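You operate a simulated robot arm through the tools that you are given. There is no shell and no other tool. Be economical: measure what you need, move in short steps, check, and stop when the job is done.

Carry out the task below with a simulated two-armed robot. There is one attempt and no reset: what you move stays moved.

Task
Pick up the blue-banded sleeve with one hand, pass it to the other hand and put it on the shelf of the side table.

The check looks at the end state, three seconds after you hand in, the way a careful person would. Anything else that was tipped, shoved, dropped, spilled or broken makes it a failure.

Robot
Two 7-joint arms with two-finger parallel grippers on one trunk, on a base that drives. Base frame: it is fixed to the floor where the robot stands at the start and does not move with it; the origin is under the middle of the robot, x ahead of it, y to its left, z up. Lengths are in mm, angles in degrees, forces in N, time in s.
The left shoulder is at the start at [-82, 119, 851], the right one opposite. With the tool pointing down near the work surface each hand reaches from about 120 to 580 mm from the robot's upright axis, wherever it stands, measured 20 degrees to its own side. Places, roughly: shelf of the side table [2600, 0, 300]. Payload 3.43 kg a hand.
Tool frame (each hand has its own): the origin (TCP) lies between the finger pads and is the grasp point; the fingertips stand 30 mm ahead of it; z points along the fingers, y is the line along which they close. The gripper opens to 94 mm. The fingers are 28 mm wide and 10 mm thick; the gripper's body (50 by 96 mm) begins 55 mm behind the TCP.
Orientation is that of the tool frame in the base frame, as a unit quaternion [w, x, y, z]. With the fingers straight down and closing along the base's y, the tool's x points along the base's -x, its y along +y and its z along -z.

Tools
- The arms move only by the tool drive_tool. It takes "left_commands", "right_commands" or both (then of equal length, played together; a hand with none holds still); each is a list of rows, each an object of numbers (a shift or turn left out is 0, a gripper value left out holds the last): "dx", "dy", "dz": the shift along the base's x, y, z in mm; "ax", "ay", "az": the turn, a rotation vector about the base's x, y, z in degrees; "jaw": the finger opening in mm, from 0 to 94. In form: [{"dx": .., "dy": .., "dz": .., "ax": .., "ay": .., "az": .., "jaw": ..}, ...]. A call has 1 to 20 rows; each row is the pose to reach, as a shift and turn from the pose commanded when the call began. Rows are played at 5 a second. More than 50 mm and 8.6 degrees between two rows, or a gripper value outside its range, and nothing of the call is played. A pose out of reach is approached as far as the arm can. The call stops where the force on the tool passes 40 N (or 10 N more than at its start, if that is more) or the arm is blocked; 0.2 s more then pass. The fingers move at their own pace (about 153 mm/s each) and stop on an object; they squeeze with about 31 N. The grip force told is the motor's: it shows also when the fingers shut on nothing. Time passes only in rows, and 0.2 s behind the last, so rows that repeat a pose let the fingers close. The reply holds the time, the measured pose of the TCP, the force on the tool along the base axes, the opening and the grip force, in the units named above and with some noise, with the torque about the TCP (base axes, N m) and any sound that the robot's microphone picked up.
- Cameras (640 x 400 px; columns grow to the right, rows downward): "scene" is now at [32.3, -9.8, 1554]; the picture's right is [-0.11, -0.99, 0.00], its down [-0.79, 0.08, -0.61] and it looks along [0.60, -0.06, -0.80] (base axes); focal length 254 px, centre (320, 200). "left" rides on the left gripper at [76, -14, -103] in its tool frame; the picture's right is [0.18, 0.98, 0.00], its down [-0.75, 0.14, -0.64] and it looks along [-0.63, 0.12, 0.77] (tool axes); focal length 243 px, centre (320, 200). "right" rides on the right gripper at [76, 14, -102] in its tool frame; the picture's right is [-0.18, 0.98, 0.00], its down [-0.75, -0.14, -0.64] and it looks along [-0.63, -0.12, 0.77] (tool axes); focal length 243 px, centre (320, 200). There is no depth. A picture from a camera that has moved, and an enlarged one, comes with that camera's place and axes in the base frame and with its lens.
- camera(camera): a new picture of that camera. The clock stands still meanwhile.
- slide_trunk(by): slides the trunk up (or, below 0, down) by that many mm; the arms and the scene camera ride with it, the base frame stays. It gives what a move gives, with no picture.
- drive_base(legs): drives the robot by 1 to 6 legs, each [ahead, left, turn to the left] in mm, mm and degrees, along the robot's own axes; the way and the turn of a leg run together, so that a leg with both is an arc; at most 1500 mm and 180 degrees a leg. The arms and the cameras ride along, it lands a little off, and it stops where it bumps. It gives what a move gives.
- aim_head(pan, tilt): turns the head with the scene camera to pan (to the left, within 143 degrees either way) and tilt (down, from -29 to 69), counted from straight ahead of the robot. It gives what a move gives.
- zoom(camera, box): a new picture of the part [left, top, right, bottom] of that camera's present view, enlarged. The clock stands still meanwhile.
- hand_in(): hands the job in; it is judged then, once.

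Go step by step. Nothing tells you exact positions but the pictures and the camera data: compare them with the known pose of the tool, close in by small moves and look again before you grip or let go. The budget is 120 turns and 92 pictures, counting those below and the enlarged ones. Unless the task says otherwise, let go and move clear before handing in, and close with one line.

The tools are called after "Request:" by a JSON object that holds its "fn" and its "kwargs". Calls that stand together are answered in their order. drive_tool: Moves the arms, as the interface text tells. Its arguments: {"type":"object","properties":{"left_commands":{"type":"array","items":{"type":"object","properties":{"dx":{"type":"number"},"dy":{"type":"number"},"dz":{"type":"number"},"ax":{"type":"number"},"ay":{"type":"number"},"az":{"type":"number"},"jaw":{"type":"number"}}}},"right_commands":{"type":"array","items":{"type":"object","properties":{"dx":{"type":"number"},"dy":{"type":"number"},"dz":{"type":"number"},"ax":{"type":"number"},"ay":{"type":"number"},"az":{"type":"number"},"jaw":{"type":"number"}}}}},"required":[]} The other tools are called the same way: slide_trunk (by) slides the trunk up or down; drive_base (legs) drives the base; aim_head (pan, tilt) turns the head that bears the scene camera; camera (camera) takes a picture; zoom (camera, box) takes an enlarged picture of a part of a camera's view; hand_in () hands the job in.

At the start:

```text
time: 0.0
left_ee_pos: [293.2, 50.4, 1161.7]
left_tcp_rot: [0.0, 0.0, 1.0, 0.0]
left_wrist_force: [0.3, 0.1, -1.2]
left_ft_torque: [-0.05, 0.01, 0.0]
left_opening: 94.0
left_grip_force: 0.1
right_ee_pos: [294.8, -212.8, 1136.8]
right_tcp_rot: [0.0, 0.0, 1.0, 0.0]
right_wrist_force: [-0.7, -0.1, -0.3]
right_ft_torque: [0.0, 0.01, -0.02]
right_opening: 94.1
right_grip_force: 0.0
trunk travel left (down, up): [-275.0, 60.0]
robot x, y, heading: [1.7, 0.9, 0.1]
head pan, tilt: [-6.1, 52.7]
```

scene: 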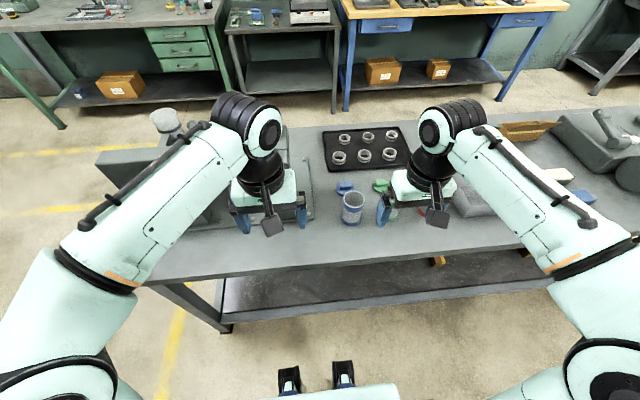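
right: 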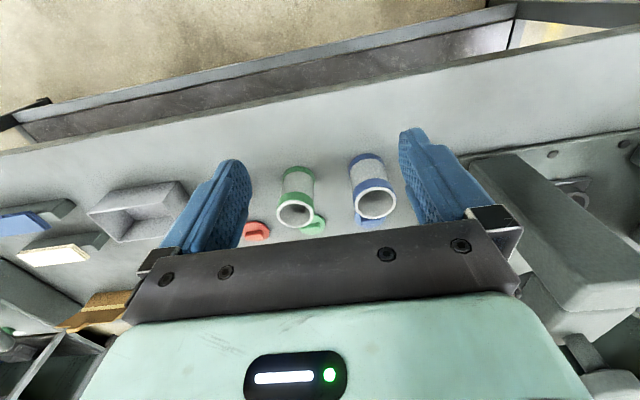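
left: 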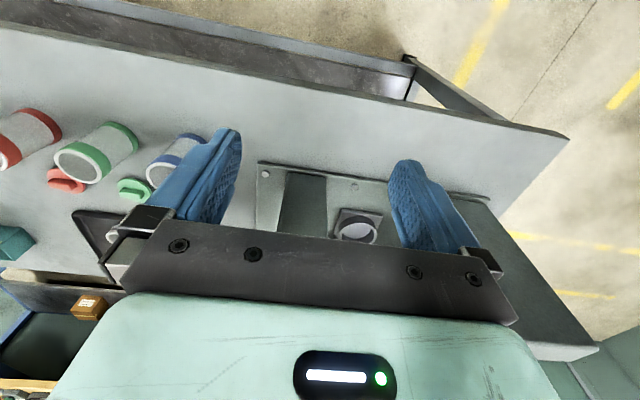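

The blue-banded sleeve stands on the bench near x≈480, y≈-150, with green- and red-banded ones beside it, partly hidden by the right gripper. I'll enlarge the views before moving.

Request:
{"fn": "zoom", "kwargs": {"camera": "scene", "box": [220, 110, 540, 310]}}

Request:
{"fn": "zoom", "kwargs": {"camera": "right", "box": [220, 120, 460, 270]}}

```text
2.00 times, centred on (380, 210) of scene
camera zoom: at [32.3, -9.8, 1554.0], right [-0.11, -0.99, 0.0], down [-0.79, 0.08, -0.61], along [0.6, -0.06, -0.8], focal length 509 px, centre (200, 180)
```

zoom: 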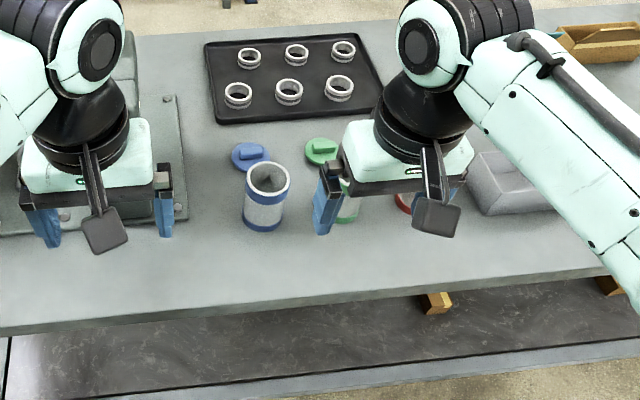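

```text
2.67 times, centred on (340, 195) of right
camera zoom: at [219.0, -198.1, 1238.9], right [0.18, 0.98, 0.0], down [0.75, -0.14, 0.64], along [0.63, -0.12, -0.77], focal length 647 px, centre (267, 213)
```

zoom: 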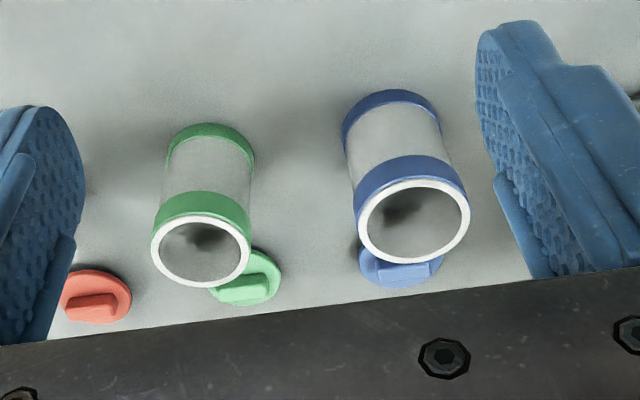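

The sleeve's rim is at about (483, -159, 947), outer diameter ≈66 mm and height ≈87 mm, with the bench top near z≈860. Before choosing the grasps I'll look at the side table and its shelf.

Request:
{"fn": "aim_head", "kwargs": {"pan": 0, "tilt": 20}}

Request:
{"fn": "camera", "kwargs": {"camera": "scene"}}

```text
time: 1.0
left_ee_pos: [293.0, 49.9, 1161.9]
left_tcp_rot: [0.001, 0.0, 1.0, -0.001]
left_wrist_force: [0.4, -0.3, 0.1]
left_ft_torque: [0.02, 0.01, -0.05]
left_opening: 94.1
left_grip_force: 0.1
right_ee_pos: [293.6, -212.5, 1135.8]
right_tcp_rot: [0.0, 0.0, 1.0, -0.001]
right_wrist_force: [0.2, -0.6, 0.5]
right_ft_torque: [-0.02, 0.02, 0.02]
right_opening: 93.8
right_grip_force: 0.1
trunk travel left (down, up): [-275.0, 60.0]
robot x, y, heading: [-1.1, 0.7, 0.2]
head pan, tilt: [0.0, 20.0]
```

```text
86 pictures are left
camera scene: at [51.4, -1.9, 1603.1], right [0.0, -1.0, 0.0], down [-0.34, 0.0, -0.94], along [0.94, 0.0, -0.34], focal length 254 px, centre (320, 200)
```

scene: 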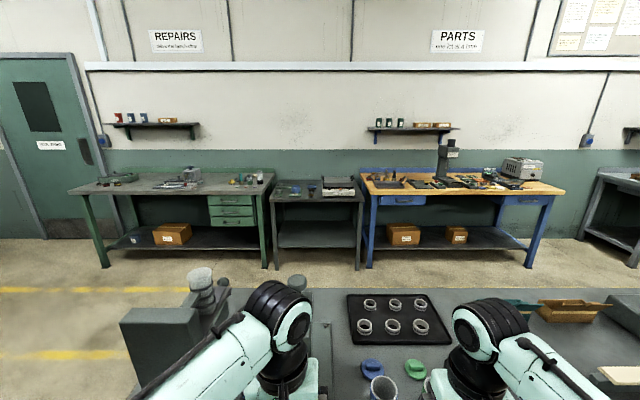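

Request:
{"fn": "zoom", "kwargs": {"camera": "scene", "box": [240, 165, 400, 285]}}

Request:
{"fn": "aim_head", "kwargs": {"pan": 60, "tilt": 35}}

Request:
{"fn": "camera", "kwargs": {"camera": "scene"}}

Request:
{"fn": "aim_head", "kwargs": {"pan": -60, "tilt": 35}}

Request:
{"fn": "camera", "kwargs": {"camera": "scene"}}

```text
3.33 times, centred on (320, 225) of scene
camera zoom: at [51.4, -1.9, 1603.1], right [0.0, -1.0, 0.0], down [-0.34, 0.0, -0.94], along [0.94, 0.0, -0.34], focal length 848 px, centre (320, 117)
```

zoom: 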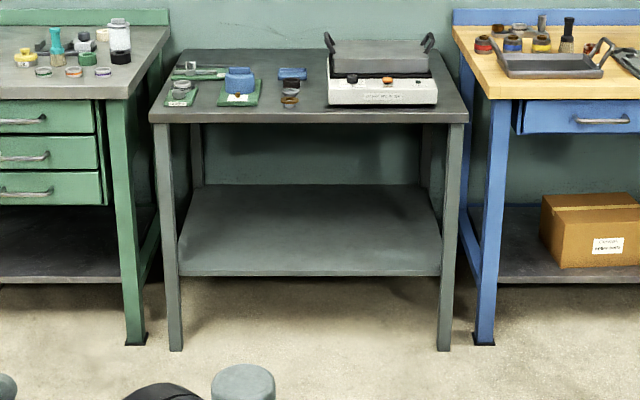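

```text
time: 2.3
left_ee_pos: [292.5, 51.2, 1160.6]
left_tcp_rot: [0.001, 0.0, 1.0, -0.001]
left_wrist_force: [0.0, 0.3, -0.5]
left_ft_torque: [0.0, -0.01, 0.01]
left_opening: 94.1
left_grip_force: 0.0
right_ee_pos: [295.5, -213.3, 1135.8]
right_tcp_rot: [0.001, 0.0, 1.0, 0.0]
right_wrist_force: [0.6, 0.1, -0.2]
right_ft_torque: [0.02, 0.0, -0.04]
right_opening: 94.1
right_grip_force: 0.1
trunk travel left (down, up): [-275.0, 60.0]
robot x, y, heading: [0.8, -2.0, 0.1]
head pan, tilt: [60.0, 35.0]
```

```text
84 pictures are left
camera scene: at [2.4, 74.3, 1579.3], right [0.87, -0.5, 0.0], down [-0.29, -0.5, -0.82], along [0.41, 0.71, -0.57], focal length 254 px, centre (320, 200)
```

scene: 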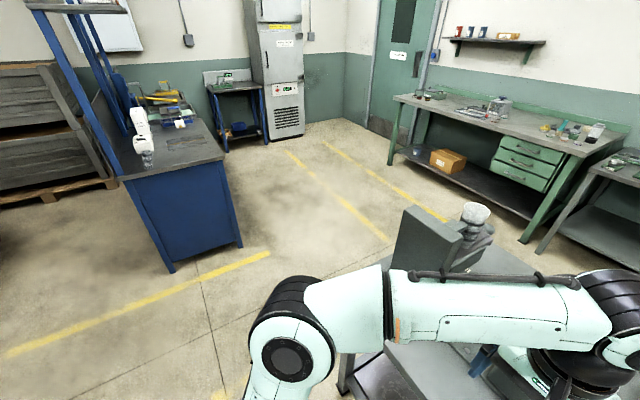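

```text
time: 4.3
left_ee_pos: [293.7, 51.6, 1160.8]
left_tcp_rot: [0.0, 0.0, 1.0, 0.0]
left_wrist_force: [0.7, 0.6, 0.1]
left_ft_torque: [0.0, 0.01, -0.01]
left_opening: 93.8
left_grip_force: 0.0
right_ee_pos: [295.5, -213.2, 1135.5]
right_tcp_rot: [0.001, 0.0, 1.0, 0.001]
right_wrist_force: [-0.1, -0.4, 0.7]
right_ft_torque: [-0.01, -0.02, 0.0]
right_opening: 94.1
right_grip_force: 0.1
trunk travel left (down, up): [-275.0, 60.0]
robot x, y, heading: [-1.9, 0.4, 0.0]
head pan, tilt: [-60.0, 35.0]
```

```text
83 pictures are left
camera scene: at [2.4, -78.1, 1579.3], right [-0.87, -0.5, 0.0], down [-0.29, 0.5, -0.82], along [0.41, -0.71, -0.57], focal length 254 px, centre (320, 200)
```

scene: 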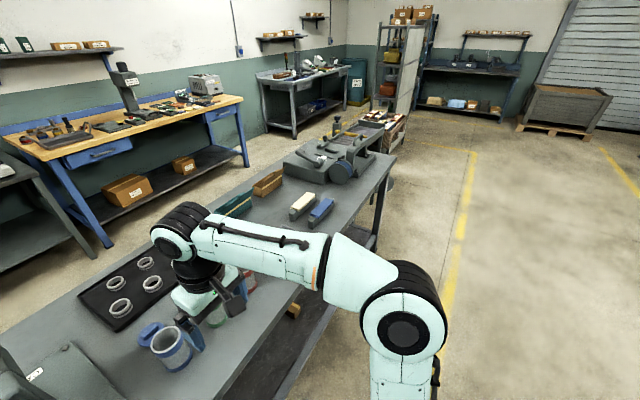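

The side table is the grey one in the middle: its shelf is empty, front edge at x≈2320, z≈300, with about 450 mm of clear height. My plan is a right-hand top grasp high on the rim, then a left-hand grasp low on the body with fingers tilted forward. After that I drive round the bench's left end. First I move the right hand above the sleeve.

Request:
{"fn": "drive_tool", "kwargs": {"right_commands": [{"dx": 35, "dy": 10, "dz": -10}, {"dx": 75, "dy": 22, "dz": -25}, {"dx": 115, "dy": 34, "dz": -50}, {"dx": 155, "dy": 45, "dz": -75}, {"dx": 188, "dy": 54, "dz": -100}, {"dx": 188, "dy": 54, "dz": -115}, {"dx": 188, "dy": 54, "dz": -115}]}}

Request:
{"fn": "aim_head", "kwargs": {"pan": -10, "tilt": 50}}

Request:
{"fn": "camera", "kwargs": {"camera": "right"}}

Request:
{"fn": "camera", "kwargs": {"camera": "scene"}}

```text
time: 5.9
left_ee_pos: [291.6, 50.8, 1162.1]
left_tcp_rot: [0.001, -0.001, 1.0, -0.002]
left_wrist_force: [0.2, -0.4, 0.1]
left_ft_torque: [0.02, 0.0, 0.03]
left_opening: 94.1
left_grip_force: 0.0
right_ee_pos: [483.6, -157.7, 1021.4]
right_tcp_rot: [0.0, 0.0, 1.0, 0.0]
right_wrist_force: [0.0, -0.5, -0.7]
right_ft_torque: [0.03, 0.0, 0.0]
right_opening: 94.4
right_grip_force: 0.1
trunk travel left (down, up): [-275.0, 60.0]
robot x, y, heading: [0.1, -3.1, -0.2]
head pan, tilt: [-60.0, 35.0]
```

```text
time: 7.1
left_ee_pos: [291.8, 51.6, 1161.4]
left_tcp_rot: [0.001, 0.001, 1.0, 0.0]
left_wrist_force: [-0.7, 0.4, 0.2]
left_ft_torque: [-0.03, 0.0, -0.02]
left_opening: 94.2
left_grip_force: 0.1
right_ee_pos: [482.2, -157.7, 1022.0]
right_tcp_rot: [0.0, -0.001, 1.0, 0.0]
right_wrist_force: [-1.3, -0.3, -0.1]
right_ft_torque: [0.01, -0.02, -0.01]
right_opening: 93.8
right_grip_force: 0.0
trunk travel left (down, up): [-275.0, 60.0]
robot x, y, heading: [-0.9, -1.5, 0.1]
head pan, tilt: [-10.0, 50.0]
```

```text
82 pictures are left
camera right: at [407.2, -143.0, 1124.9], right [0.18, 0.98, 0.0], down [0.75, -0.14, 0.64], along [0.63, -0.12, -0.77], focal length 243 px, centre (320, 200)
```

right: 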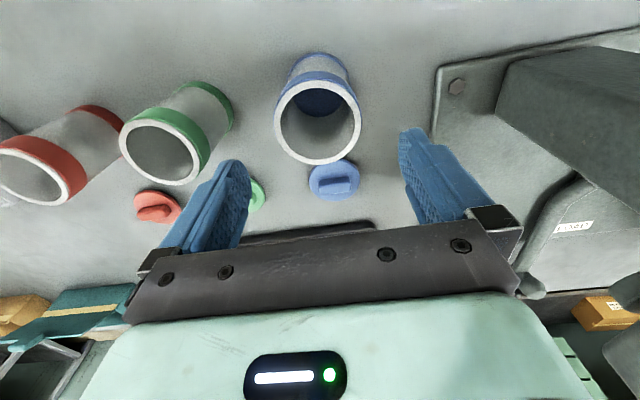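

```text
81 pictures are left
camera scene: at [34.1, -15.4, 1557.6], right [-0.17, -0.98, 0.0], down [-0.75, 0.13, -0.64], along [0.63, -0.11, -0.77], focal length 254 px, centre (320, 200)
```

scene: 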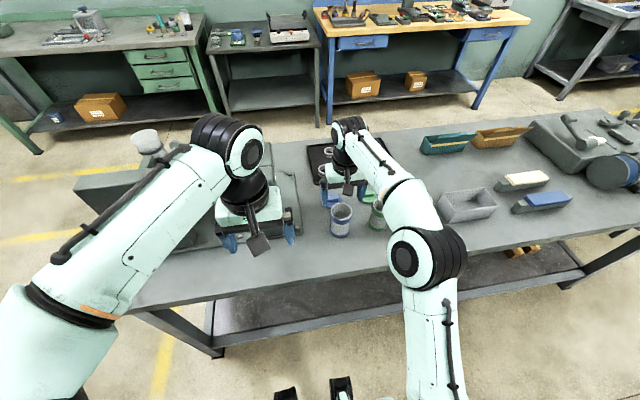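

The rim centre comes out at about (480, -159, 947), so the hand is nearly over it. I'll centre it and lower to TCP z≈952, so the fingers grip only the top 25 mm.

Request:
{"fn": "drive_tool", "kwargs": {"right_commands": [{"dx": -3, "dy": -1, "dz": -10}, {"dx": -3, "dy": -1, "dz": -30}, {"dx": -3, "dy": -1, "dz": -50}, {"dx": -3, "dy": -1, "dz": -70}, {"dx": -3, "dy": -1, "dz": -70}]}}

Request:
{"fn": "camera", "kwargs": {"camera": "right"}}

Request:
{"fn": "zoom", "kwargs": {"camera": "scene", "box": [240, 140, 440, 265]}}

```text
time: 8.3
left_ee_pos: [292.9, 51.6, 1161.1]
left_tcp_rot: [0.001, 0.0, 1.0, 0.001]
left_wrist_force: [0.0, -0.4, -0.6]
left_ft_torque: [-0.04, 0.02, 0.01]
left_opening: 93.9
left_grip_force: 0.1
right_ee_pos: [479.8, -159.8, 952.4]
right_tcp_rot: [0.001, 0.001, 1.0, 0.0]
right_wrist_force: [0.5, 0.3, 0.5]
right_ft_torque: [-0.01, 0.01, 0.03]
right_opening: 94.0
right_grip_force: 0.2
trunk travel left (down, up): [-275.0, 60.0]
robot x, y, heading: [-0.2, -1.5, 0.1]
head pan, tilt: [-10.0, 50.0]
```

```text
80 pictures are left
camera right: at [403.8, -145.3, 1054.9], right [0.18, 0.98, 0.0], down [0.75, -0.14, 0.64], along [0.63, -0.12, -0.77], focal length 243 px, centre (320, 200)
```

right: 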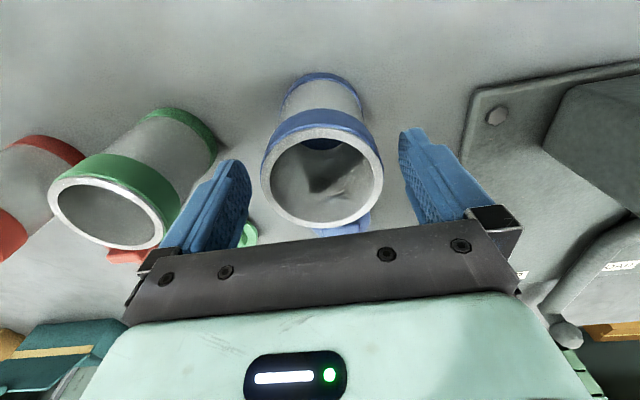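

```text
3.20 times, centred on (340, 202) of scene
camera zoom: at [34.0, -15.2, 1557.6], right [-0.17, -0.98, 0.0], down [-0.75, 0.13, -0.64], along [0.63, -0.11, -0.77], focal length 814 px, centre (256, 192)
```

zoom: 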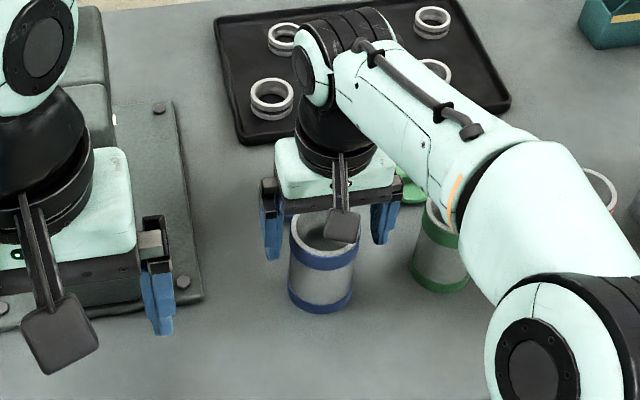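

The hand is centred within about 2 mm and the rim is at z≈946. I'll close the right fingers and lift 20 mm to check the hold.

Request:
{"fn": "drive_tool", "kwargs": {"right_commands": [{"jaw": 76}, {"jaw": 66}, {"jaw": 50}, {"jaw": 40}, {"jaw": 40}, {"jaw": 40, "dz": 10}, {"jaw": 40, "dz": 20}, {"jaw": 40, "dz": 20}]}}

Request:
{"fn": "camera", "kwargs": {"camera": "right"}}

Request:
{"fn": "zoom", "kwargs": {"camera": "scene", "box": [240, 140, 440, 265]}}

```text
time: 10.1
left_ee_pos: [293.5, 51.2, 1161.3]
left_tcp_rot: [0.001, -0.001, 1.0, 0.001]
left_wrist_force: [1.3, -0.3, -0.9]
left_ft_torque: [0.01, 0.0, 0.01]
left_opening: 94.0
left_grip_force: 0.1
right_ee_pos: [479.4, -159.1, 972.7]
right_tcp_rot: [0.0, 0.0, 1.0, 0.0]
right_wrist_force: [-0.2, 0.7, 1.1]
right_ft_torque: [0.05, 0.0, -0.03]
right_opening: 64.0
right_grip_force: 30.8
trunk travel left (down, up): [-275.0, 60.0]
robot x, y, heading: [0.9, -5.1, -0.2]
head pan, tilt: [-10.0, 50.0]
```

```text
78 pictures are left
camera right: at [403.7, -145.1, 1074.6], right [0.18, 0.98, 0.0], down [0.75, -0.14, 0.64], along [0.63, -0.12, -0.77], focal length 243 px, centre (320, 200)
```

right: 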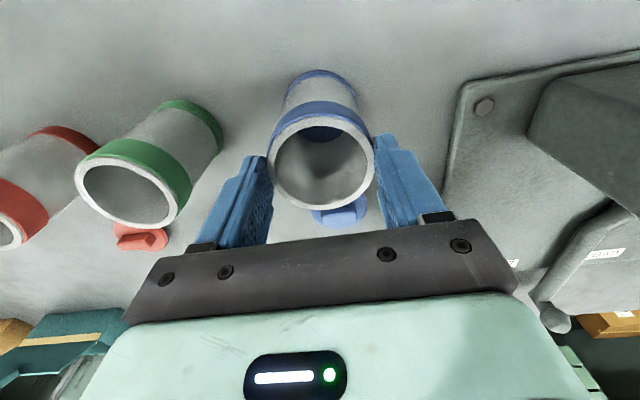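

```text
3.20 times, centred on (340, 202) of scene
camera zoom: at [34.1, -15.3, 1557.6], right [-0.17, -0.98, 0.0], down [-0.75, 0.13, -0.64], along [0.63, -0.11, -0.77], focal length 814 px, centre (256, 192)
```

zoom: 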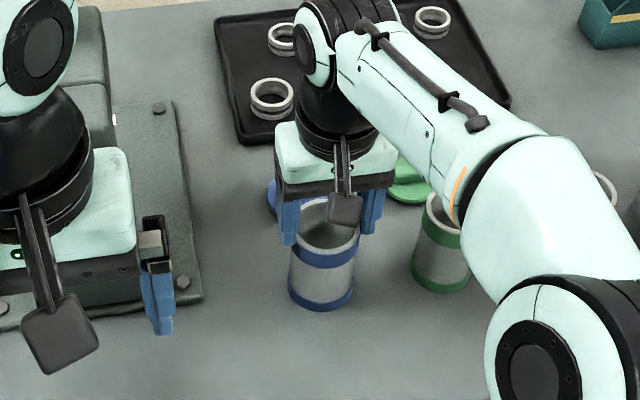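

The sleeve stayed on the bench: the rim still computes to z≈945, so the slightly tapered fingertips slid off it. I'll open, go deeper to TCP z≈938, re-grip and lift.

Request:
{"fn": "drive_tool", "kwargs": {"right_commands": [{"jaw": 80}, {"jaw": 94}, {"jaw": 94, "dz": -15}, {"jaw": 94, "dz": -34}, {"jaw": 94, "dz": -34}]}}

Request:
{"fn": "camera", "kwargs": {"camera": "right"}}

```text
time: 11.3
left_ee_pos: [292.2, 50.3, 1161.5]
left_tcp_rot: [0.001, 0.001, 1.0, -0.002]
left_wrist_force: [0.2, 0.1, 0.4]
left_ft_torque: [0.0, -0.01, 0.01]
left_opening: 93.8
left_grip_force: 0.0
right_ee_pos: [481.7, -159.9, 935.2]
right_tcp_rot: [0.0, 0.0, 1.0, -0.001]
right_wrist_force: [-0.2, 0.4, 0.4]
right_ft_torque: [0.0, 0.01, -0.06]
right_opening: 94.0
right_grip_force: 0.0
trunk travel left (down, up): [-275.0, 60.0]
robot x, y, heading: [2.6, 0.9, 0.1]
head pan, tilt: [-10.0, 50.0]
```

```text
76 pictures are left
camera right: at [404.4, -145.1, 1038.4], right [0.18, 0.98, 0.0], down [0.75, -0.14, 0.64], along [0.63, -0.12, -0.77], focal length 243 px, centre (320, 200)
```

right: 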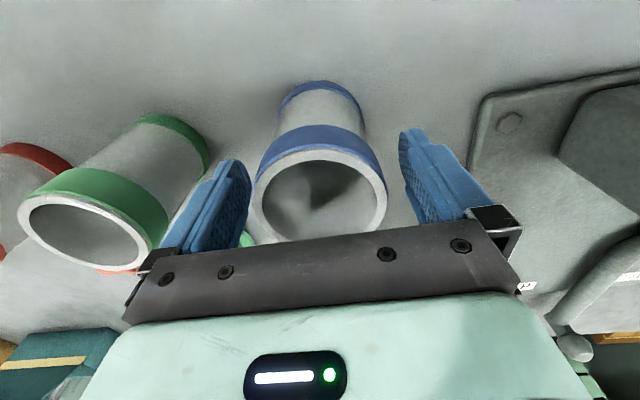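

Request:
{"fn": "drive_tool", "kwargs": {"right_commands": [{"jaw": 76, "dx": -2}, {"jaw": 66, "dx": -2}, {"jaw": 50, "dx": -2}, {"jaw": 40, "dx": -2}, {"jaw": 40, "dx": -2}, {"jaw": 40, "dz": 8, "dx": -2}, {"jaw": 40, "dz": 16, "dx": -2}, {"jaw": 40, "dz": 24, "dx": -2}, {"jaw": 40, "dz": 24, "dx": -2}]}}

Request:
{"fn": "camera", "kwargs": {"camera": "right"}}

Request:
{"fn": "zoom", "kwargs": {"camera": "scene", "box": [240, 140, 440, 265]}}

```text
time: 13.3
left_ee_pos: [294.6, 50.2, 1162.3]
left_tcp_rot: [0.001, 0.0, 1.0, 0.0]
left_wrist_force: [-1.5, 0.6, -0.1]
left_ft_torque: [0.02, 0.0, -0.02]
left_opening: 94.2
left_grip_force: 0.0
right_ee_pos: [476.3, -160.7, 961.1]
right_tcp_rot: [0.0, 0.0, 1.0, 0.0]
right_wrist_force: [0.1, -0.5, -0.6]
right_ft_torque: [-0.03, 0.0, 0.01]
right_opening: 66.5
right_grip_force: 30.9
trunk travel left (down, up): [-275.0, 60.0]
robot x, y, heading: [1.0, -1.1, 0.0]
head pan, tilt: [-10.0, 50.0]
```

```text
75 pictures are left
camera right: at [401.4, -145.0, 1064.3], right [0.18, 0.98, 0.0], down [0.75, -0.14, 0.64], along [0.63, -0.12, -0.77], focal length 243 px, centre (320, 200)
```

right: 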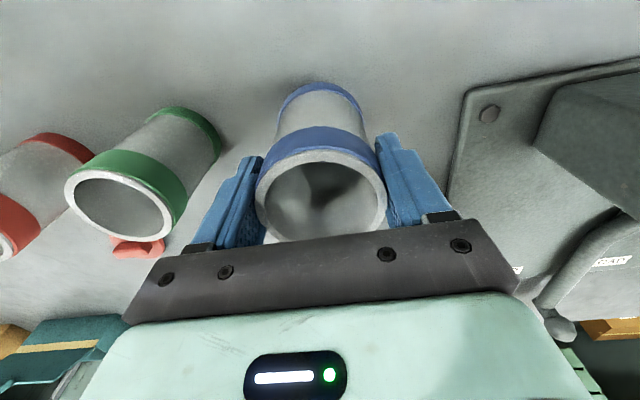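

```text
3.20 times, centred on (340, 202) of scene
camera zoom: at [34.2, -15.3, 1557.6], right [-0.17, -0.98, 0.0], down [-0.75, 0.13, -0.64], along [0.63, -0.11, -0.77], focal length 814 px, centre (256, 192)
```

zoom: 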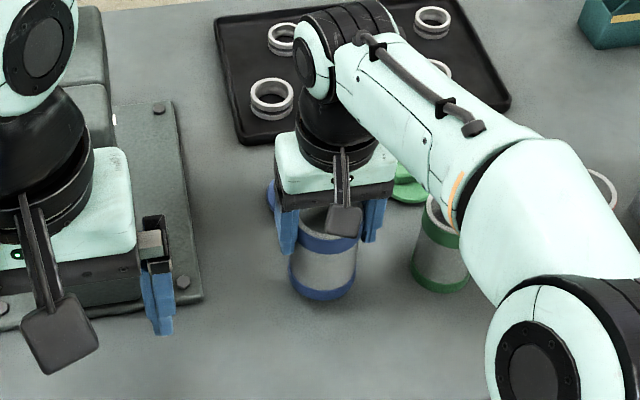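

The sleeve lifted this time and is held, with an opening of 66.5 mm. Next I raise it to the hand-over place and swing the left hand to point forward, tilted 15° down, clear of it.

Request:
{"fn": "drive_tool", "kwargs": {"right_commands": [{"dz": 30}, {"dz": 65}, {"dz": 100}, {"dz": 130}, {"dz": 159}, {"dz": 159, "dy": 20}, {"dz": 159, "dy": 45}, {"dz": 159, "dy": 70}, {"dz": 159, "dy": 90}, {"dz": 159, "dy": 100}, {"dz": 159, "dy": 100}], "left_commands": [{"dx": 5, "dy": 10, "ay": -8}, {"dx": 10, "dy": 20, "ay": -16}, {"dx": 15, "dy": 35, "ay": -24}, {"dx": 20, "dy": 50, "ay": -32}, {"dx": 25, "dy": 60, "dz": -5, "ay": -40}, {"dx": 30, "dy": 65, "dz": -15, "ay": -48}, {"dx": 35, "dy": 70, "dz": -25, "ay": -56}, {"dx": 40, "dy": 70, "dz": -40, "ay": -64}, {"dx": 45, "dy": 70, "dz": -60, "ay": -70}, {"dx": 50, "dy": 70, "dz": -80, "ay": -75}, {"dx": 50, "dy": 70, "dz": -97, "ay": -75}]}}

Request:
{"fn": "camera", "kwargs": {"camera": "scene"}}

Request:
{"fn": "camera", "kwargs": {"camera": "left"}}

Request:
{"fn": "camera", "kwargs": {"camera": "right"}}

```text
time: 15.7
left_ee_pos: [347.1, 119.4, 1066.0]
left_tcp_rot: [0.608, 0.001, 0.794, -0.001]
left_wrist_force: [-0.2, -0.4, 0.7]
left_ft_torque: [-0.05, 0.04, -0.01]
left_opening: 93.7
left_grip_force: 0.1
left hand out of reach, approached as far as the arm can: row 11
right_ee_pos: [466.9, -75.0, 1113.9]
right_tcp_rot: [0.0, 0.001, 1.0, 0.0]
right_wrist_force: [-0.1, -0.5, -1.0]
right_ft_torque: [0.02, 0.02, -0.01]
right_opening: 66.5
right_grip_force: 31.1
right hand out of reach, approached as far as the arm can: row 5, 6, 7, 8, 9, 10, 11
trunk travel left (down, up): [-275.0, 60.0]
robot x, y, heading: [-0.9, -1.1, 0.3]
head pan, tilt: [-10.0, 50.0]
```

```text
73 pictures are left
camera scene: at [34.8, -16.1, 1557.6], right [-0.17, -0.98, 0.0], down [-0.75, 0.13, -0.64], along [0.63, -0.11, -0.77], focal length 254 px, centre (320, 200)
```

scene: 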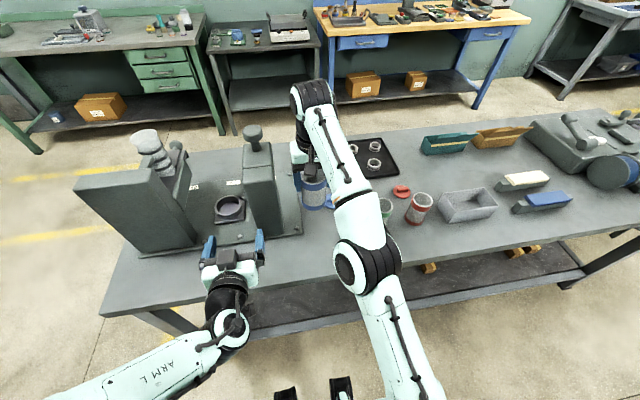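

```text
72 pictures are left
camera left: at [228.5, 104.9, 1019.2], right [-0.05, 0.98, -0.18], down [-0.42, 0.14, 0.89], along [0.9, 0.12, 0.41], focal length 243 px, centre (320, 200)
```

left: 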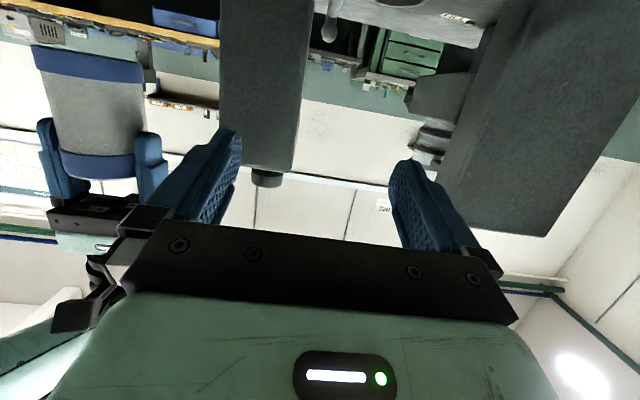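

```text
71 pictures are left
camera right: at [390.8, -59.7, 1216.5], right [0.18, 0.98, 0.0], down [0.75, -0.14, 0.64], along [0.63, -0.12, -0.77], focal length 243 px, centre (320, 200)
```

right: 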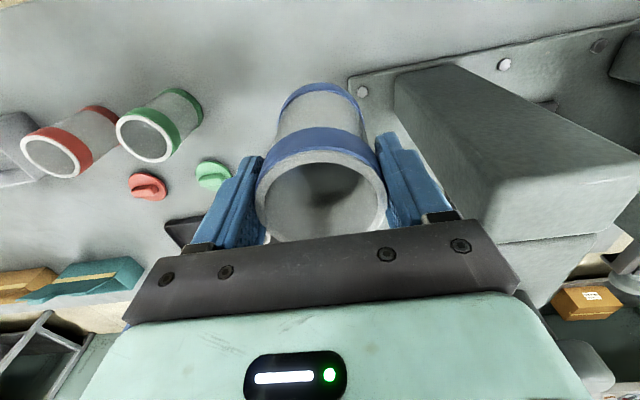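

The right hand holds the sleeve at about (467, -75). A press post stands on the bench near x≥478, y≥10, z up to 1140, so I'll move the hand-over closer and to the right, around (430, -120). The left hand goes behind the sleeve.

Request:
{"fn": "drive_tool", "kwargs": {"right_commands": [{"dx": -15, "dy": -20}, {"dx": -30, "dy": -40}, {"dx": -37, "dy": -45}, {"dx": -37, "dy": -45}, {"dx": -37, "dy": -45}, {"dx": -37, "dy": -45}, {"dx": -37, "dy": -45}], "left_commands": [{"dx": -20, "dy": 0}, {"dx": -37, "dy": -30}, {"dx": -37, "dy": -75}, {"dx": -37, "dy": -120}, {"dx": -37, "dy": -165}, {"dx": -37, "dy": -210}, {"dx": -37, "dy": -239}]}}

Request:
{"fn": "camera", "kwargs": {"camera": "scene"}}

Request:
{"fn": "camera", "kwargs": {"camera": "left"}}

```text
time: 17.3
left_ee_pos: [307.5, -122.3, 1065.9]
left_tcp_rot: [0.608, 0.001, 0.794, 0.0]
left_wrist_force: [-0.1, 0.0, 0.2]
left_ft_torque: [0.02, -0.02, 0.01]
left_opening: 94.0
left_grip_force: 0.1
left hand out of reach, approached as far as the arm can: row 1, 2
right_ee_pos: [428.6, -118.9, 1113.9]
right_tcp_rot: [0.0, 0.0, 1.0, 0.0]
right_wrist_force: [-0.6, -0.3, -0.5]
right_ft_torque: [0.02, -0.02, -0.02]
right_opening: 66.5
right_grip_force: 30.7
trunk travel left (down, up): [-275.0, 60.0]
robot x, y, heading: [1.1, -2.6, 0.2]
head pan, tilt: [-10.0, 50.0]
```

```text
70 pictures are left
camera scene: at [34.2, -15.8, 1557.6], right [-0.17, -0.98, 0.0], down [-0.75, 0.13, -0.64], along [0.63, -0.11, -0.77], focal length 254 px, centre (320, 200)
```

scene: 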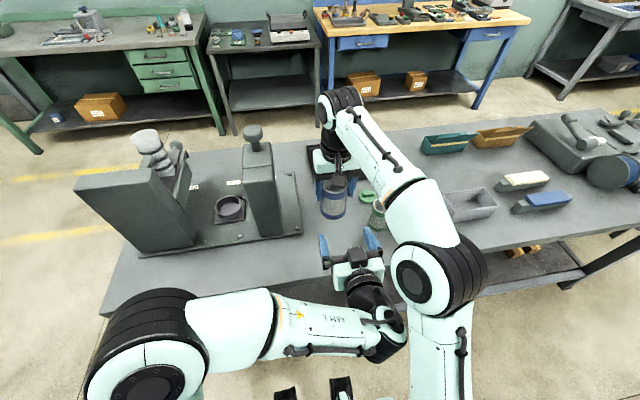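

```text
69 pictures are left
camera left: at [189.8, -136.3, 1020.6], right [-0.05, 0.98, -0.18], down [-0.43, 0.14, 0.89], along [0.9, 0.12, 0.41], focal length 243 px, centre (320, 200)
```

left: 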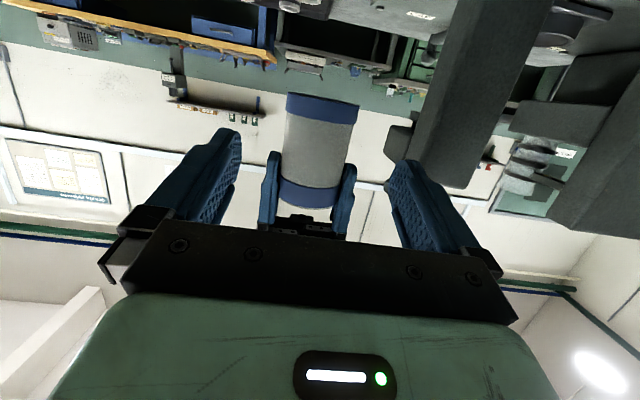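

Both are lined up, but driving straight forward would bring the left wrist close to the right elbow. I'll move the hand-over back to y≈-70 and yaw the left hand 30° to the right, so it approaches from its own side.

Request:
{"fn": "drive_tool", "kwargs": {"left_commands": [{"dx": -5, "dy": 30}, {"dx": -5, "dy": 65, "az": -7}, {"dx": 0, "dy": 95, "az": -14}, {"dx": 5, "dy": 115, "az": -22}, {"dx": 5, "dy": 120, "az": -30}, {"dx": 5, "dy": 120, "az": -30}, {"dx": 5, "dy": 120, "az": -30}], "right_commands": [{}, {}, {}, {"dy": 15}, {"dy": 35}, {"dy": 49}, {"dy": 49}]}}

Request:
{"fn": "camera", "kwargs": {"camera": "scene"}}

Request:
{"fn": "camera", "kwargs": {"camera": "left"}}

```text
time: 18.9
left_ee_pos: [314.9, 0.5, 1068.6]
left_tcp_rot: [0.593, 0.19, 0.769, -0.145]
left_wrist_force: [1.3, 0.1, -0.6]
left_ft_torque: [0.02, -0.03, 0.01]
left_opening: 94.2
left_grip_force: 0.0
right_ee_pos: [430.1, -69.4, 1115.0]
right_tcp_rot: [0.0, 0.0, 1.0, 0.0]
right_wrist_force: [0.3, 0.7, -1.7]
right_ft_torque: [0.0, 0.04, 0.01]
right_opening: 66.7
right_grip_force: 30.7
trunk travel left (down, up): [-275.0, 60.0]
robot x, y, heading: [0.3, -0.3, -0.0]
head pan, tilt: [-10.0, 50.0]
```

```text
68 pictures are left
camera scene: at [34.1, -15.4, 1557.6], right [-0.17, -0.98, 0.0], down [-0.75, 0.13, -0.64], along [0.63, -0.11, -0.77], focal length 254 px, centre (320, 200)
```

scene: 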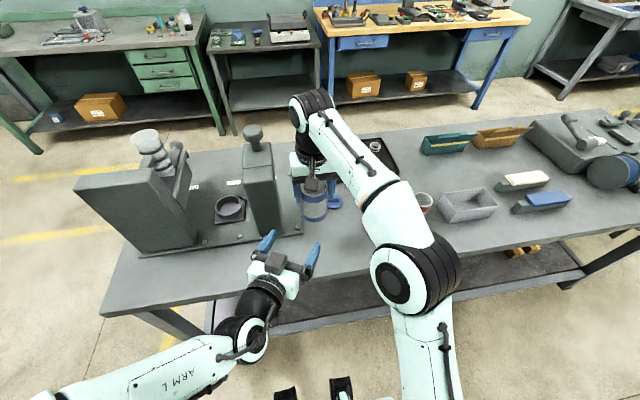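

```text
67 pictures are left
camera left: at [203.7, 41.6, 1021.2], right [0.41, 0.89, -0.17], down [-0.32, 0.32, 0.89], along [0.85, -0.31, 0.42], focal length 243 px, centre (320, 200)
```

left: 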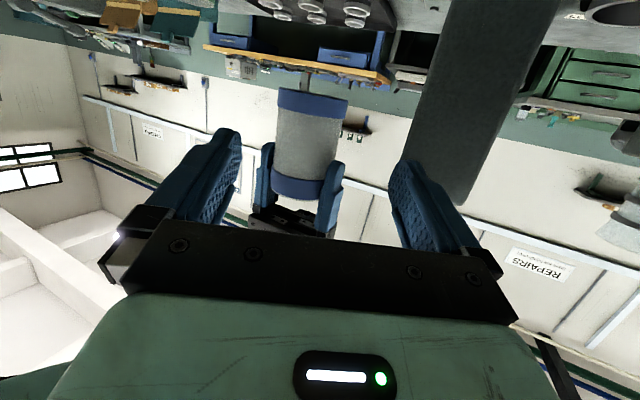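

The geometry is clear: sleeve bottom z≈1027, rim ≈1123, right fingertips ≈1085. I'll bring the left hand to z≈1059 and forward part way, then check.

Request:
{"fn": "drive_tool", "kwargs": {"left_commands": [{"dz": -9}, {"dx": 20, "dy": -12, "dz": -9}, {"dx": 40, "dy": -24, "dz": -9}, {"dx": 60, "dy": -37, "dz": -9}, {"dx": 60, "dy": -37, "dz": -9}]}}

Request:
{"fn": "camera", "kwargs": {"camera": "left"}}

Request:
{"fn": "zoom", "kwargs": {"camera": "scene", "box": [220, 140, 420, 265]}}

```text
time: 20.1
left_ee_pos: [373.5, -38.5, 1058.0]
left_tcp_rot: [0.589, 0.207, 0.765, -0.158]
left_wrist_force: [3.6, 6.4, -2.3]
left_ft_torque: [-0.25, -0.12, -0.56]
left_opening: 93.9
left_grip_force: 0.0
left hand out of reach, approached as far as the arm can: row 1, 2, 3, 4
right_ee_pos: [428.5, -71.4, 1113.6]
right_tcp_rot: [0.0, -0.001, 1.0, 0.001]
right_wrist_force: [-0.8, -1.8, -0.7]
right_ft_torque: [0.03, -0.04, 0.0]
right_opening: 66.4
right_grip_force: 30.5
trunk travel left (down, up): [-275.0, 60.0]
robot x, y, heading: [-0.6, -2.0, 0.2]
head pan, tilt: [-10.0, 50.0]
```

```text
66 pictures are left
camera left: at [264.8, 8.4, 1011.1], right [0.45, 0.87, -0.18], down [-0.3, 0.34, 0.89], along [0.84, -0.35, 0.41], focal length 243 px, centre (320, 200)
```

left: 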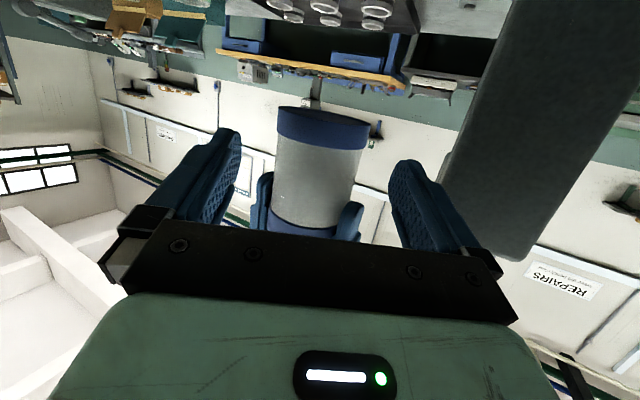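

```text
3.20 times, centred on (320, 202) of scene
camera zoom: at [34.3, -16.8, 1557.6], right [-0.17, -0.98, 0.0], down [-0.75, 0.13, -0.64], along [0.63, -0.11, -0.77], focal length 814 px, centre (320, 192)
```

zoom: 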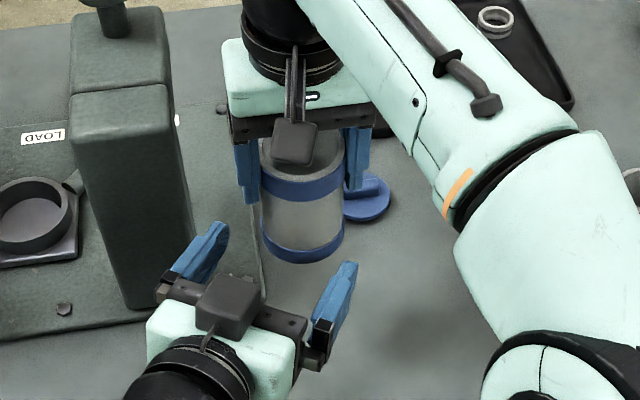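

The alignment looks right, but the left wrist reports a small force. I'll hold still one beat to see whether it's real, and look at the whole left arm.

Request:
{"fn": "drive_tool", "kwargs": {"left_commands": [{}, {}]}}

Request:
{"fn": "aim_head", "kwargs": {"pan": 15, "tilt": 65}}

Request:
{"fn": "camera", "kwargs": {"camera": "scene"}}

```text
time: 20.7
left_ee_pos: [374.3, -35.3, 1057.7]
left_tcp_rot: [0.589, 0.205, 0.765, -0.158]
left_wrist_force: [0.1, -1.0, 0.1]
left_ft_torque: [-0.01, 0.0, 0.01]
left_opening: 94.0
left_grip_force: 0.0
right_ee_pos: [429.1, -69.6, 1112.9]
right_tcp_rot: [-0.001, 0.0, 1.0, 0.0]
right_wrist_force: [0.1, 1.1, -0.6]
right_ft_torque: [-0.04, -0.01, 0.0]
right_opening: 66.5
right_grip_force: 30.4
trunk travel left (down, up): [-275.0, 60.0]
robot x, y, heading: [1.2, -0.9, -0.1]
head pan, tilt: [-10.0, 50.0]
```

```text
time: 21.6
left_ee_pos: [373.4, -37.1, 1057.8]
left_tcp_rot: [0.589, 0.206, 0.766, -0.158]
left_wrist_force: [-0.6, 0.7, -0.4]
left_ft_torque: [-0.03, 0.0, 0.04]
left_opening: 93.8
left_grip_force: 0.1
right_ee_pos: [428.0, -69.4, 1113.2]
right_tcp_rot: [0.0, 0.0, 1.0, 0.0]
right_wrist_force: [0.4, 1.3, -2.1]
right_ft_torque: [-0.01, -0.01, -0.02]
right_opening: 66.5
right_grip_force: 30.9
trunk travel left (down, up): [-275.0, 60.0]
robot x, y, heading: [-1.6, 1.7, 0.0]
head pan, tilt: [15.0, 65.0]
```

```text
64 pictures are left
camera scene: at [17.0, 13.7, 1539.5], right [0.26, -0.97, 0.0], down [-0.88, -0.23, -0.42], along [0.41, 0.11, -0.91], focal length 254 px, centre (320, 200)
```

scene: 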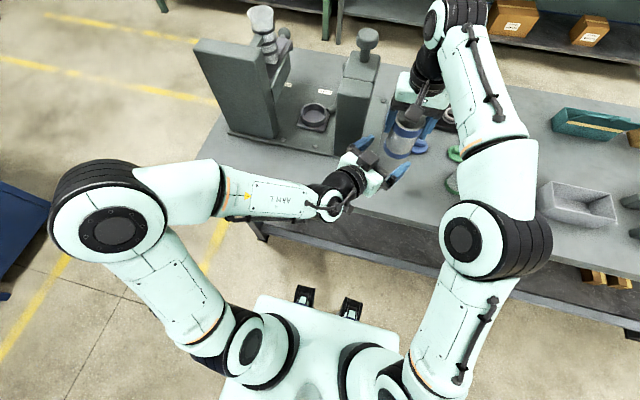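

The force was only transient; the arm is free and the axis is aligned within about 1 mm. I'll move the left hand the remaining 64 mm along its approach.

Request:
{"fn": "drive_tool", "kwargs": {"left_commands": [{"dx": 12, "dy": -7}, {"dx": 24, "dy": -15}, {"dx": 36, "dy": -22}, {"dx": 46, "dy": -28}, {"dx": 54, "dy": -33}, {"dx": 54, "dy": -33}]}}

Request:
{"fn": "camera", "kwargs": {"camera": "left"}}

Request:
{"fn": "zoom", "kwargs": {"camera": "scene", "box": [310, 60, 470, 220]}}

```text
time: 22.9
left_ee_pos: [429.8, -69.5, 1058.0]
left_tcp_rot: [0.589, 0.206, 0.766, -0.158]
left_wrist_force: [0.2, 0.0, 0.1]
left_ft_torque: [0.0, -0.02, -0.02]
left_opening: 94.1
left_grip_force: 0.0
right_ee_pos: [430.0, -68.2, 1113.4]
right_tcp_rot: [0.001, -0.001, 1.0, 0.0]
right_wrist_force: [-1.0, 0.7, -0.9]
right_ft_torque: [0.01, -0.02, 0.03]
right_opening: 66.6
right_grip_force: 30.9
trunk travel left (down, up): [-275.0, 60.0]
robot x, y, heading: [2.1, 1.5, 0.1]
head pan, tilt: [15.0, 65.0]
```

```text
63 pictures are left
camera left: at [320.2, -22.7, 1011.9], right [0.45, 0.87, -0.18], down [-0.3, 0.34, 0.89], along [0.84, -0.35, 0.41], focal length 243 px, centre (320, 200)
```

left: 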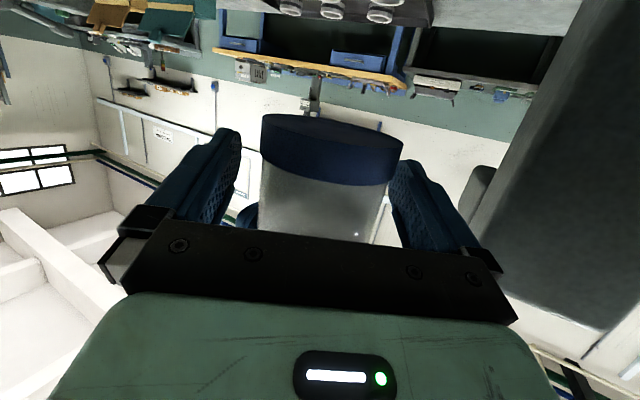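

```text
2.50 times, centred on (390, 140) of scene
camera zoom: at [16.8, 13.8, 1539.5], right [0.26, -0.97, 0.0], down [-0.88, -0.23, -0.42], along [0.41, 0.11, -0.91], focal length 636 px, centre (145, 350)
```

zoom: 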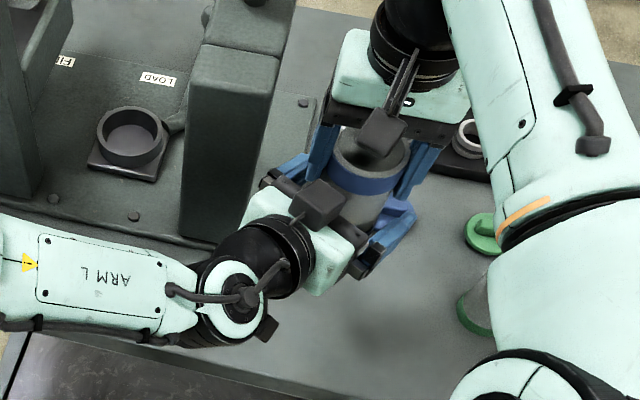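

The left fingers straddle the lower body; the sleeve sits about 4 mm toward +y of the finger mid-line. I'll nudge the left hand, then close it.

Request:
{"fn": "drive_tool", "kwargs": {"left_commands": [{"dx": 2, "dy": 3.5}, {"dx": 2, "dy": 3.5, "jaw": 80}, {"dx": 2, "dy": 3.5, "jaw": 70}, {"dx": 2, "dy": 3.5, "jaw": 60}, {"dx": 2, "dy": 3.5, "jaw": 40}, {"dx": 2, "dy": 3.5, "jaw": 40}]}}

Request:
{"fn": "camera", "kwargs": {"camera": "left"}}

Request:
{"fn": "camera", "kwargs": {"camera": "right"}}

```text
time: 24.4
left_ee_pos: [429.6, -66.5, 1058.2]
left_tcp_rot: [0.588, 0.207, 0.766, -0.159]
left_wrist_force: [-6.7, -10.0, -0.4]
left_ft_torque: [0.26, -0.18, -0.12]
left_opening: 68.3
left_grip_force: 31.1
right_ee_pos: [428.8, -67.4, 1114.3]
right_tcp_rot: [0.001, -0.001, 1.0, 0.001]
right_wrist_force: [7.2, 9.0, 0.9]
right_ft_torque: [0.25, -0.14, 0.12]
right_opening: 66.3
right_grip_force: 31.2
trunk travel left (down, up): [-275.0, 60.0]
robot x, y, heading: [1.5, -1.1, -0.1]
head pan, tilt: [15.0, 65.0]
```

```text
61 pictures are left
camera left: at [321.0, -19.9, 1011.7], right [0.45, 0.87, -0.18], down [-0.3, 0.34, 0.89], along [0.84, -0.35, 0.41], focal length 243 px, centre (320, 200)
```

left: 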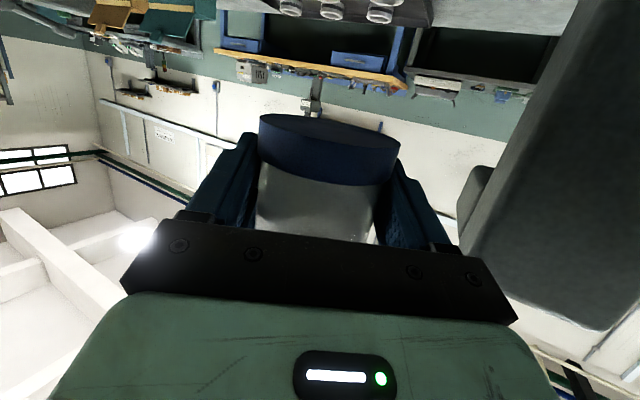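

```text
60 pictures are left
camera right: at [353.1, -54.3, 1216.6], right [0.18, 0.98, 0.0], down [0.75, -0.14, 0.64], along [0.63, -0.12, -0.77], focal length 243 px, centre (320, 200)
```

right: 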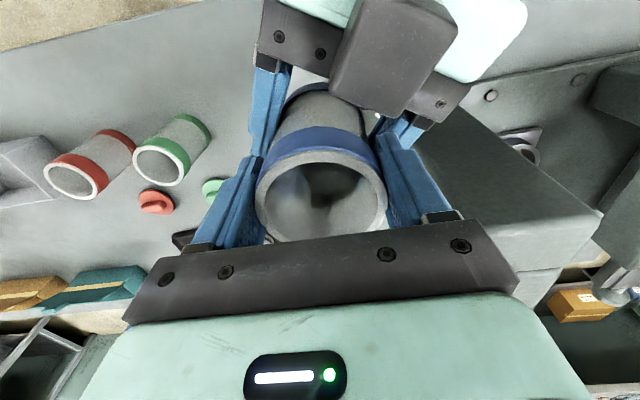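

Both hands hold the sleeve, with about 12 N of sideways preload from my nudge. I'll ease the left hand back slightly to relieve it.

Request:
{"fn": "drive_tool", "kwargs": {"left_commands": [{"dx": -0.7, "dy": -1.2}, {"dx": -1.4, "dy": -2.3}, {"dx": -1.4, "dy": -2.3}]}}

```text
time: 25.1
left_ee_pos: [430.3, -68.2, 1058.2]
left_tcp_rot: [0.589, 0.206, 0.766, -0.157]
left_wrist_force: [-2.2, -5.6, 0.2]
left_ft_torque: [0.13, -0.01, -0.33]
left_opening: 68.5
left_grip_force: 30.7
right_ee_pos: [429.1, -68.8, 1113.9]
right_tcp_rot: [0.0, 0.0, 1.0, 0.0]
right_wrist_force: [2.7, 5.3, -0.4]
right_ft_torque: [0.18, -0.15, 0.33]
right_opening: 66.4
right_grip_force: 31.6
trunk travel left (down, up): [-275.0, 60.0]
robot x, y, heading: [3.7, -1.8, 0.2]
head pan, tilt: [15.0, 65.0]
```

Request:
{"fn": "drive_tool", "kwargs": {"left_commands": [{"dx": -0.4, "dy": -1.5}, {"dx": -0.4, "dy": -1.8}, {"dx": -0.4, "dy": -1.8}]}}

Request:
{"fn": "drive_tool", "kwargs": {"right_commands": [{"jaw": 72}, {"jaw": 80}, {"jaw": 80}]}}

Request:
{"fn": "camera", "kwargs": {"camera": "right"}}

```text
time: 25.9
left_ee_pos: [430.2, -69.4, 1057.9]
left_tcp_rot: [0.589, 0.204, 0.766, -0.156]
left_wrist_force: [-0.8, 4.1, 3.5]
left_ft_torque: [-0.17, -0.1, -0.15]
left_opening: 68.2
left_grip_force: 30.6
right_ee_pos: [429.0, -70.5, 1113.2]
right_tcp_rot: [0.0, 0.002, 1.0, -0.001]
right_wrist_force: [1.4, -3.9, -2.9]
right_ft_torque: [-0.08, 0.04, 0.15]
right_opening: 66.2
right_grip_force: 31.6
trunk travel left (down, up): [-275.0, 60.0]
robot x, y, heading: [-2.6, 3.5, 0.1]
head pan, tilt: [15.0, 65.0]
```

```text
time: 26.8
left_ee_pos: [429.6, -70.5, 1057.5]
left_tcp_rot: [0.588, 0.207, 0.765, -0.159]
left_wrist_force: [0.0, 0.1, -0.2]
left_ft_torque: [-0.02, -0.03, 0.02]
left_opening: 68.1
left_grip_force: 31.4
right_ee_pos: [427.7, -70.4, 1113.5]
right_tcp_rot: [0.001, 0.0, 1.0, 0.0]
right_wrist_force: [0.2, 0.1, -0.7]
right_ft_torque: [0.0, -0.01, -0.01]
right_opening: 80.0
right_grip_force: 0.0
trunk travel left (down, up): [-275.0, 60.0]
robot x, y, heading: [-4.2, -0.5, -0.0]
head pan, tilt: [15.0, 65.0]
```

```text
59 pictures are left
camera right: at [353.1, -54.9, 1216.6], right [0.18, 0.98, 0.0], down [0.75, -0.14, 0.64], along [0.63, -0.12, -0.77], focal length 243 px, centre (320, 200)
```

right: 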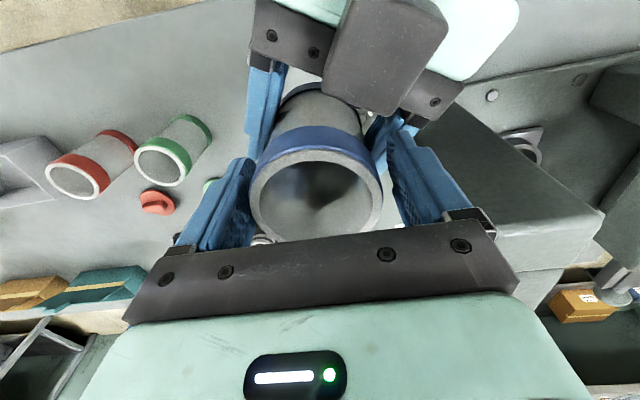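

The sleeve is free in the left hand and the right fingers are open with clearance. I'll lower the left hand 60 mm to clear the right fingers, then withdraw the right hand to its side.

Request:
{"fn": "drive_tool", "kwargs": {"left_commands": [{"dz": -12}, {"dz": -25}, {"dz": -40}, {"dz": -55}, {"dz": -65}, {"dz": -65}]}}

Request:
{"fn": "drive_tool", "kwargs": {"right_commands": [{"dy": -10}, {"dy": -40}, {"dy": -80}, {"dy": -120, "dx": -25}, {"dy": -150, "dx": -70}, {"dy": -160, "dx": -110, "dz": 15}, {"dy": -160, "dx": -130, "dz": 20}]}}

Request:
{"fn": "aim_head", "kwargs": {"pan": 0, "tilt": 50}}

Request:
{"fn": "camera", "kwargs": {"camera": "scene"}}

Request:
{"fn": "camera", "kwargs": {"camera": "left"}}

```text
time: 28.1
left_ee_pos: [430.9, -69.5, 992.4]
left_tcp_rot: [0.589, 0.206, 0.765, -0.157]
left_wrist_force: [-0.5, 0.1, 0.4]
left_ft_torque: [-0.01, 0.01, 0.01]
left_opening: 68.4
left_grip_force: 30.3
right_ee_pos: [429.3, -68.6, 1113.4]
right_tcp_rot: [0.0, 0.0, 1.0, 0.0]
right_wrist_force: [0.2, 1.2, -0.8]
right_ft_torque: [-0.03, 0.04, 0.02]
right_opening: 80.0
right_grip_force: 0.1
trunk travel left (down, up): [-275.0, 60.0]
robot x, y, heading: [-0.1, -3.4, -0.0]
head pan, tilt: [15.0, 65.0]
```

```text
refused: row 5 steps farther than a row can; nothing moved
```

```text
time: 28.9
left_ee_pos: [430.3, -69.2, 993.1]
left_tcp_rot: [0.589, 0.206, 0.765, -0.158]
left_wrist_force: [0.1, 0.8, 0.1]
left_ft_torque: [-0.02, 0.04, -0.02]
left_opening: 68.1
left_grip_force: 31.1
right_ee_pos: [429.8, -69.7, 1114.6]
right_tcp_rot: [0.0, 0.001, 1.0, 0.0]
right_wrist_force: [-0.2, -0.2, 0.7]
right_ft_torque: [0.0, 0.01, 0.01]
right_opening: 80.0
right_grip_force: 0.2
trunk travel left (down, up): [-275.0, 60.0]
robot x, y, heading: [-1.5, 2.1, 0.0]
head pan, tilt: [0.0, 50.0]
```

```text
58 pictures are left
camera scene: at [35.3, -1.8, 1557.5], right [0.0, -1.0, 0.0], down [-0.77, 0.0, -0.64], along [0.64, 0.0, -0.77], focal length 254 px, centre (320, 200)
```

scene: 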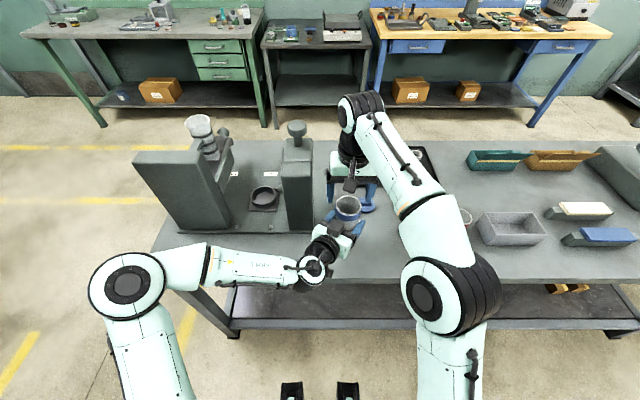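

```text
57 pictures are left
camera left: at [320.4, -23.0, 945.9], right [0.45, 0.87, -0.18], down [-0.3, 0.34, 0.89], along [0.84, -0.35, 0.41], focal length 243 px, centre (320, 200)
```

left: 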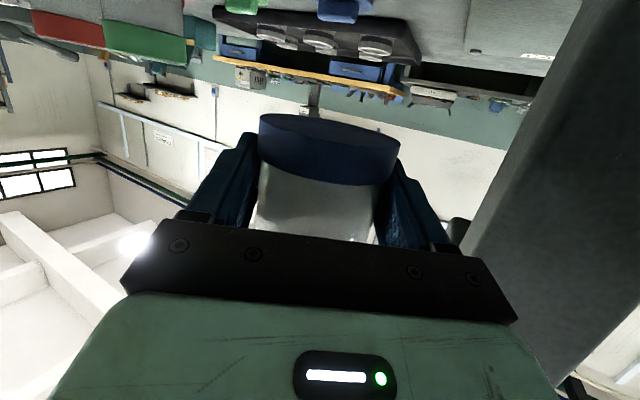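

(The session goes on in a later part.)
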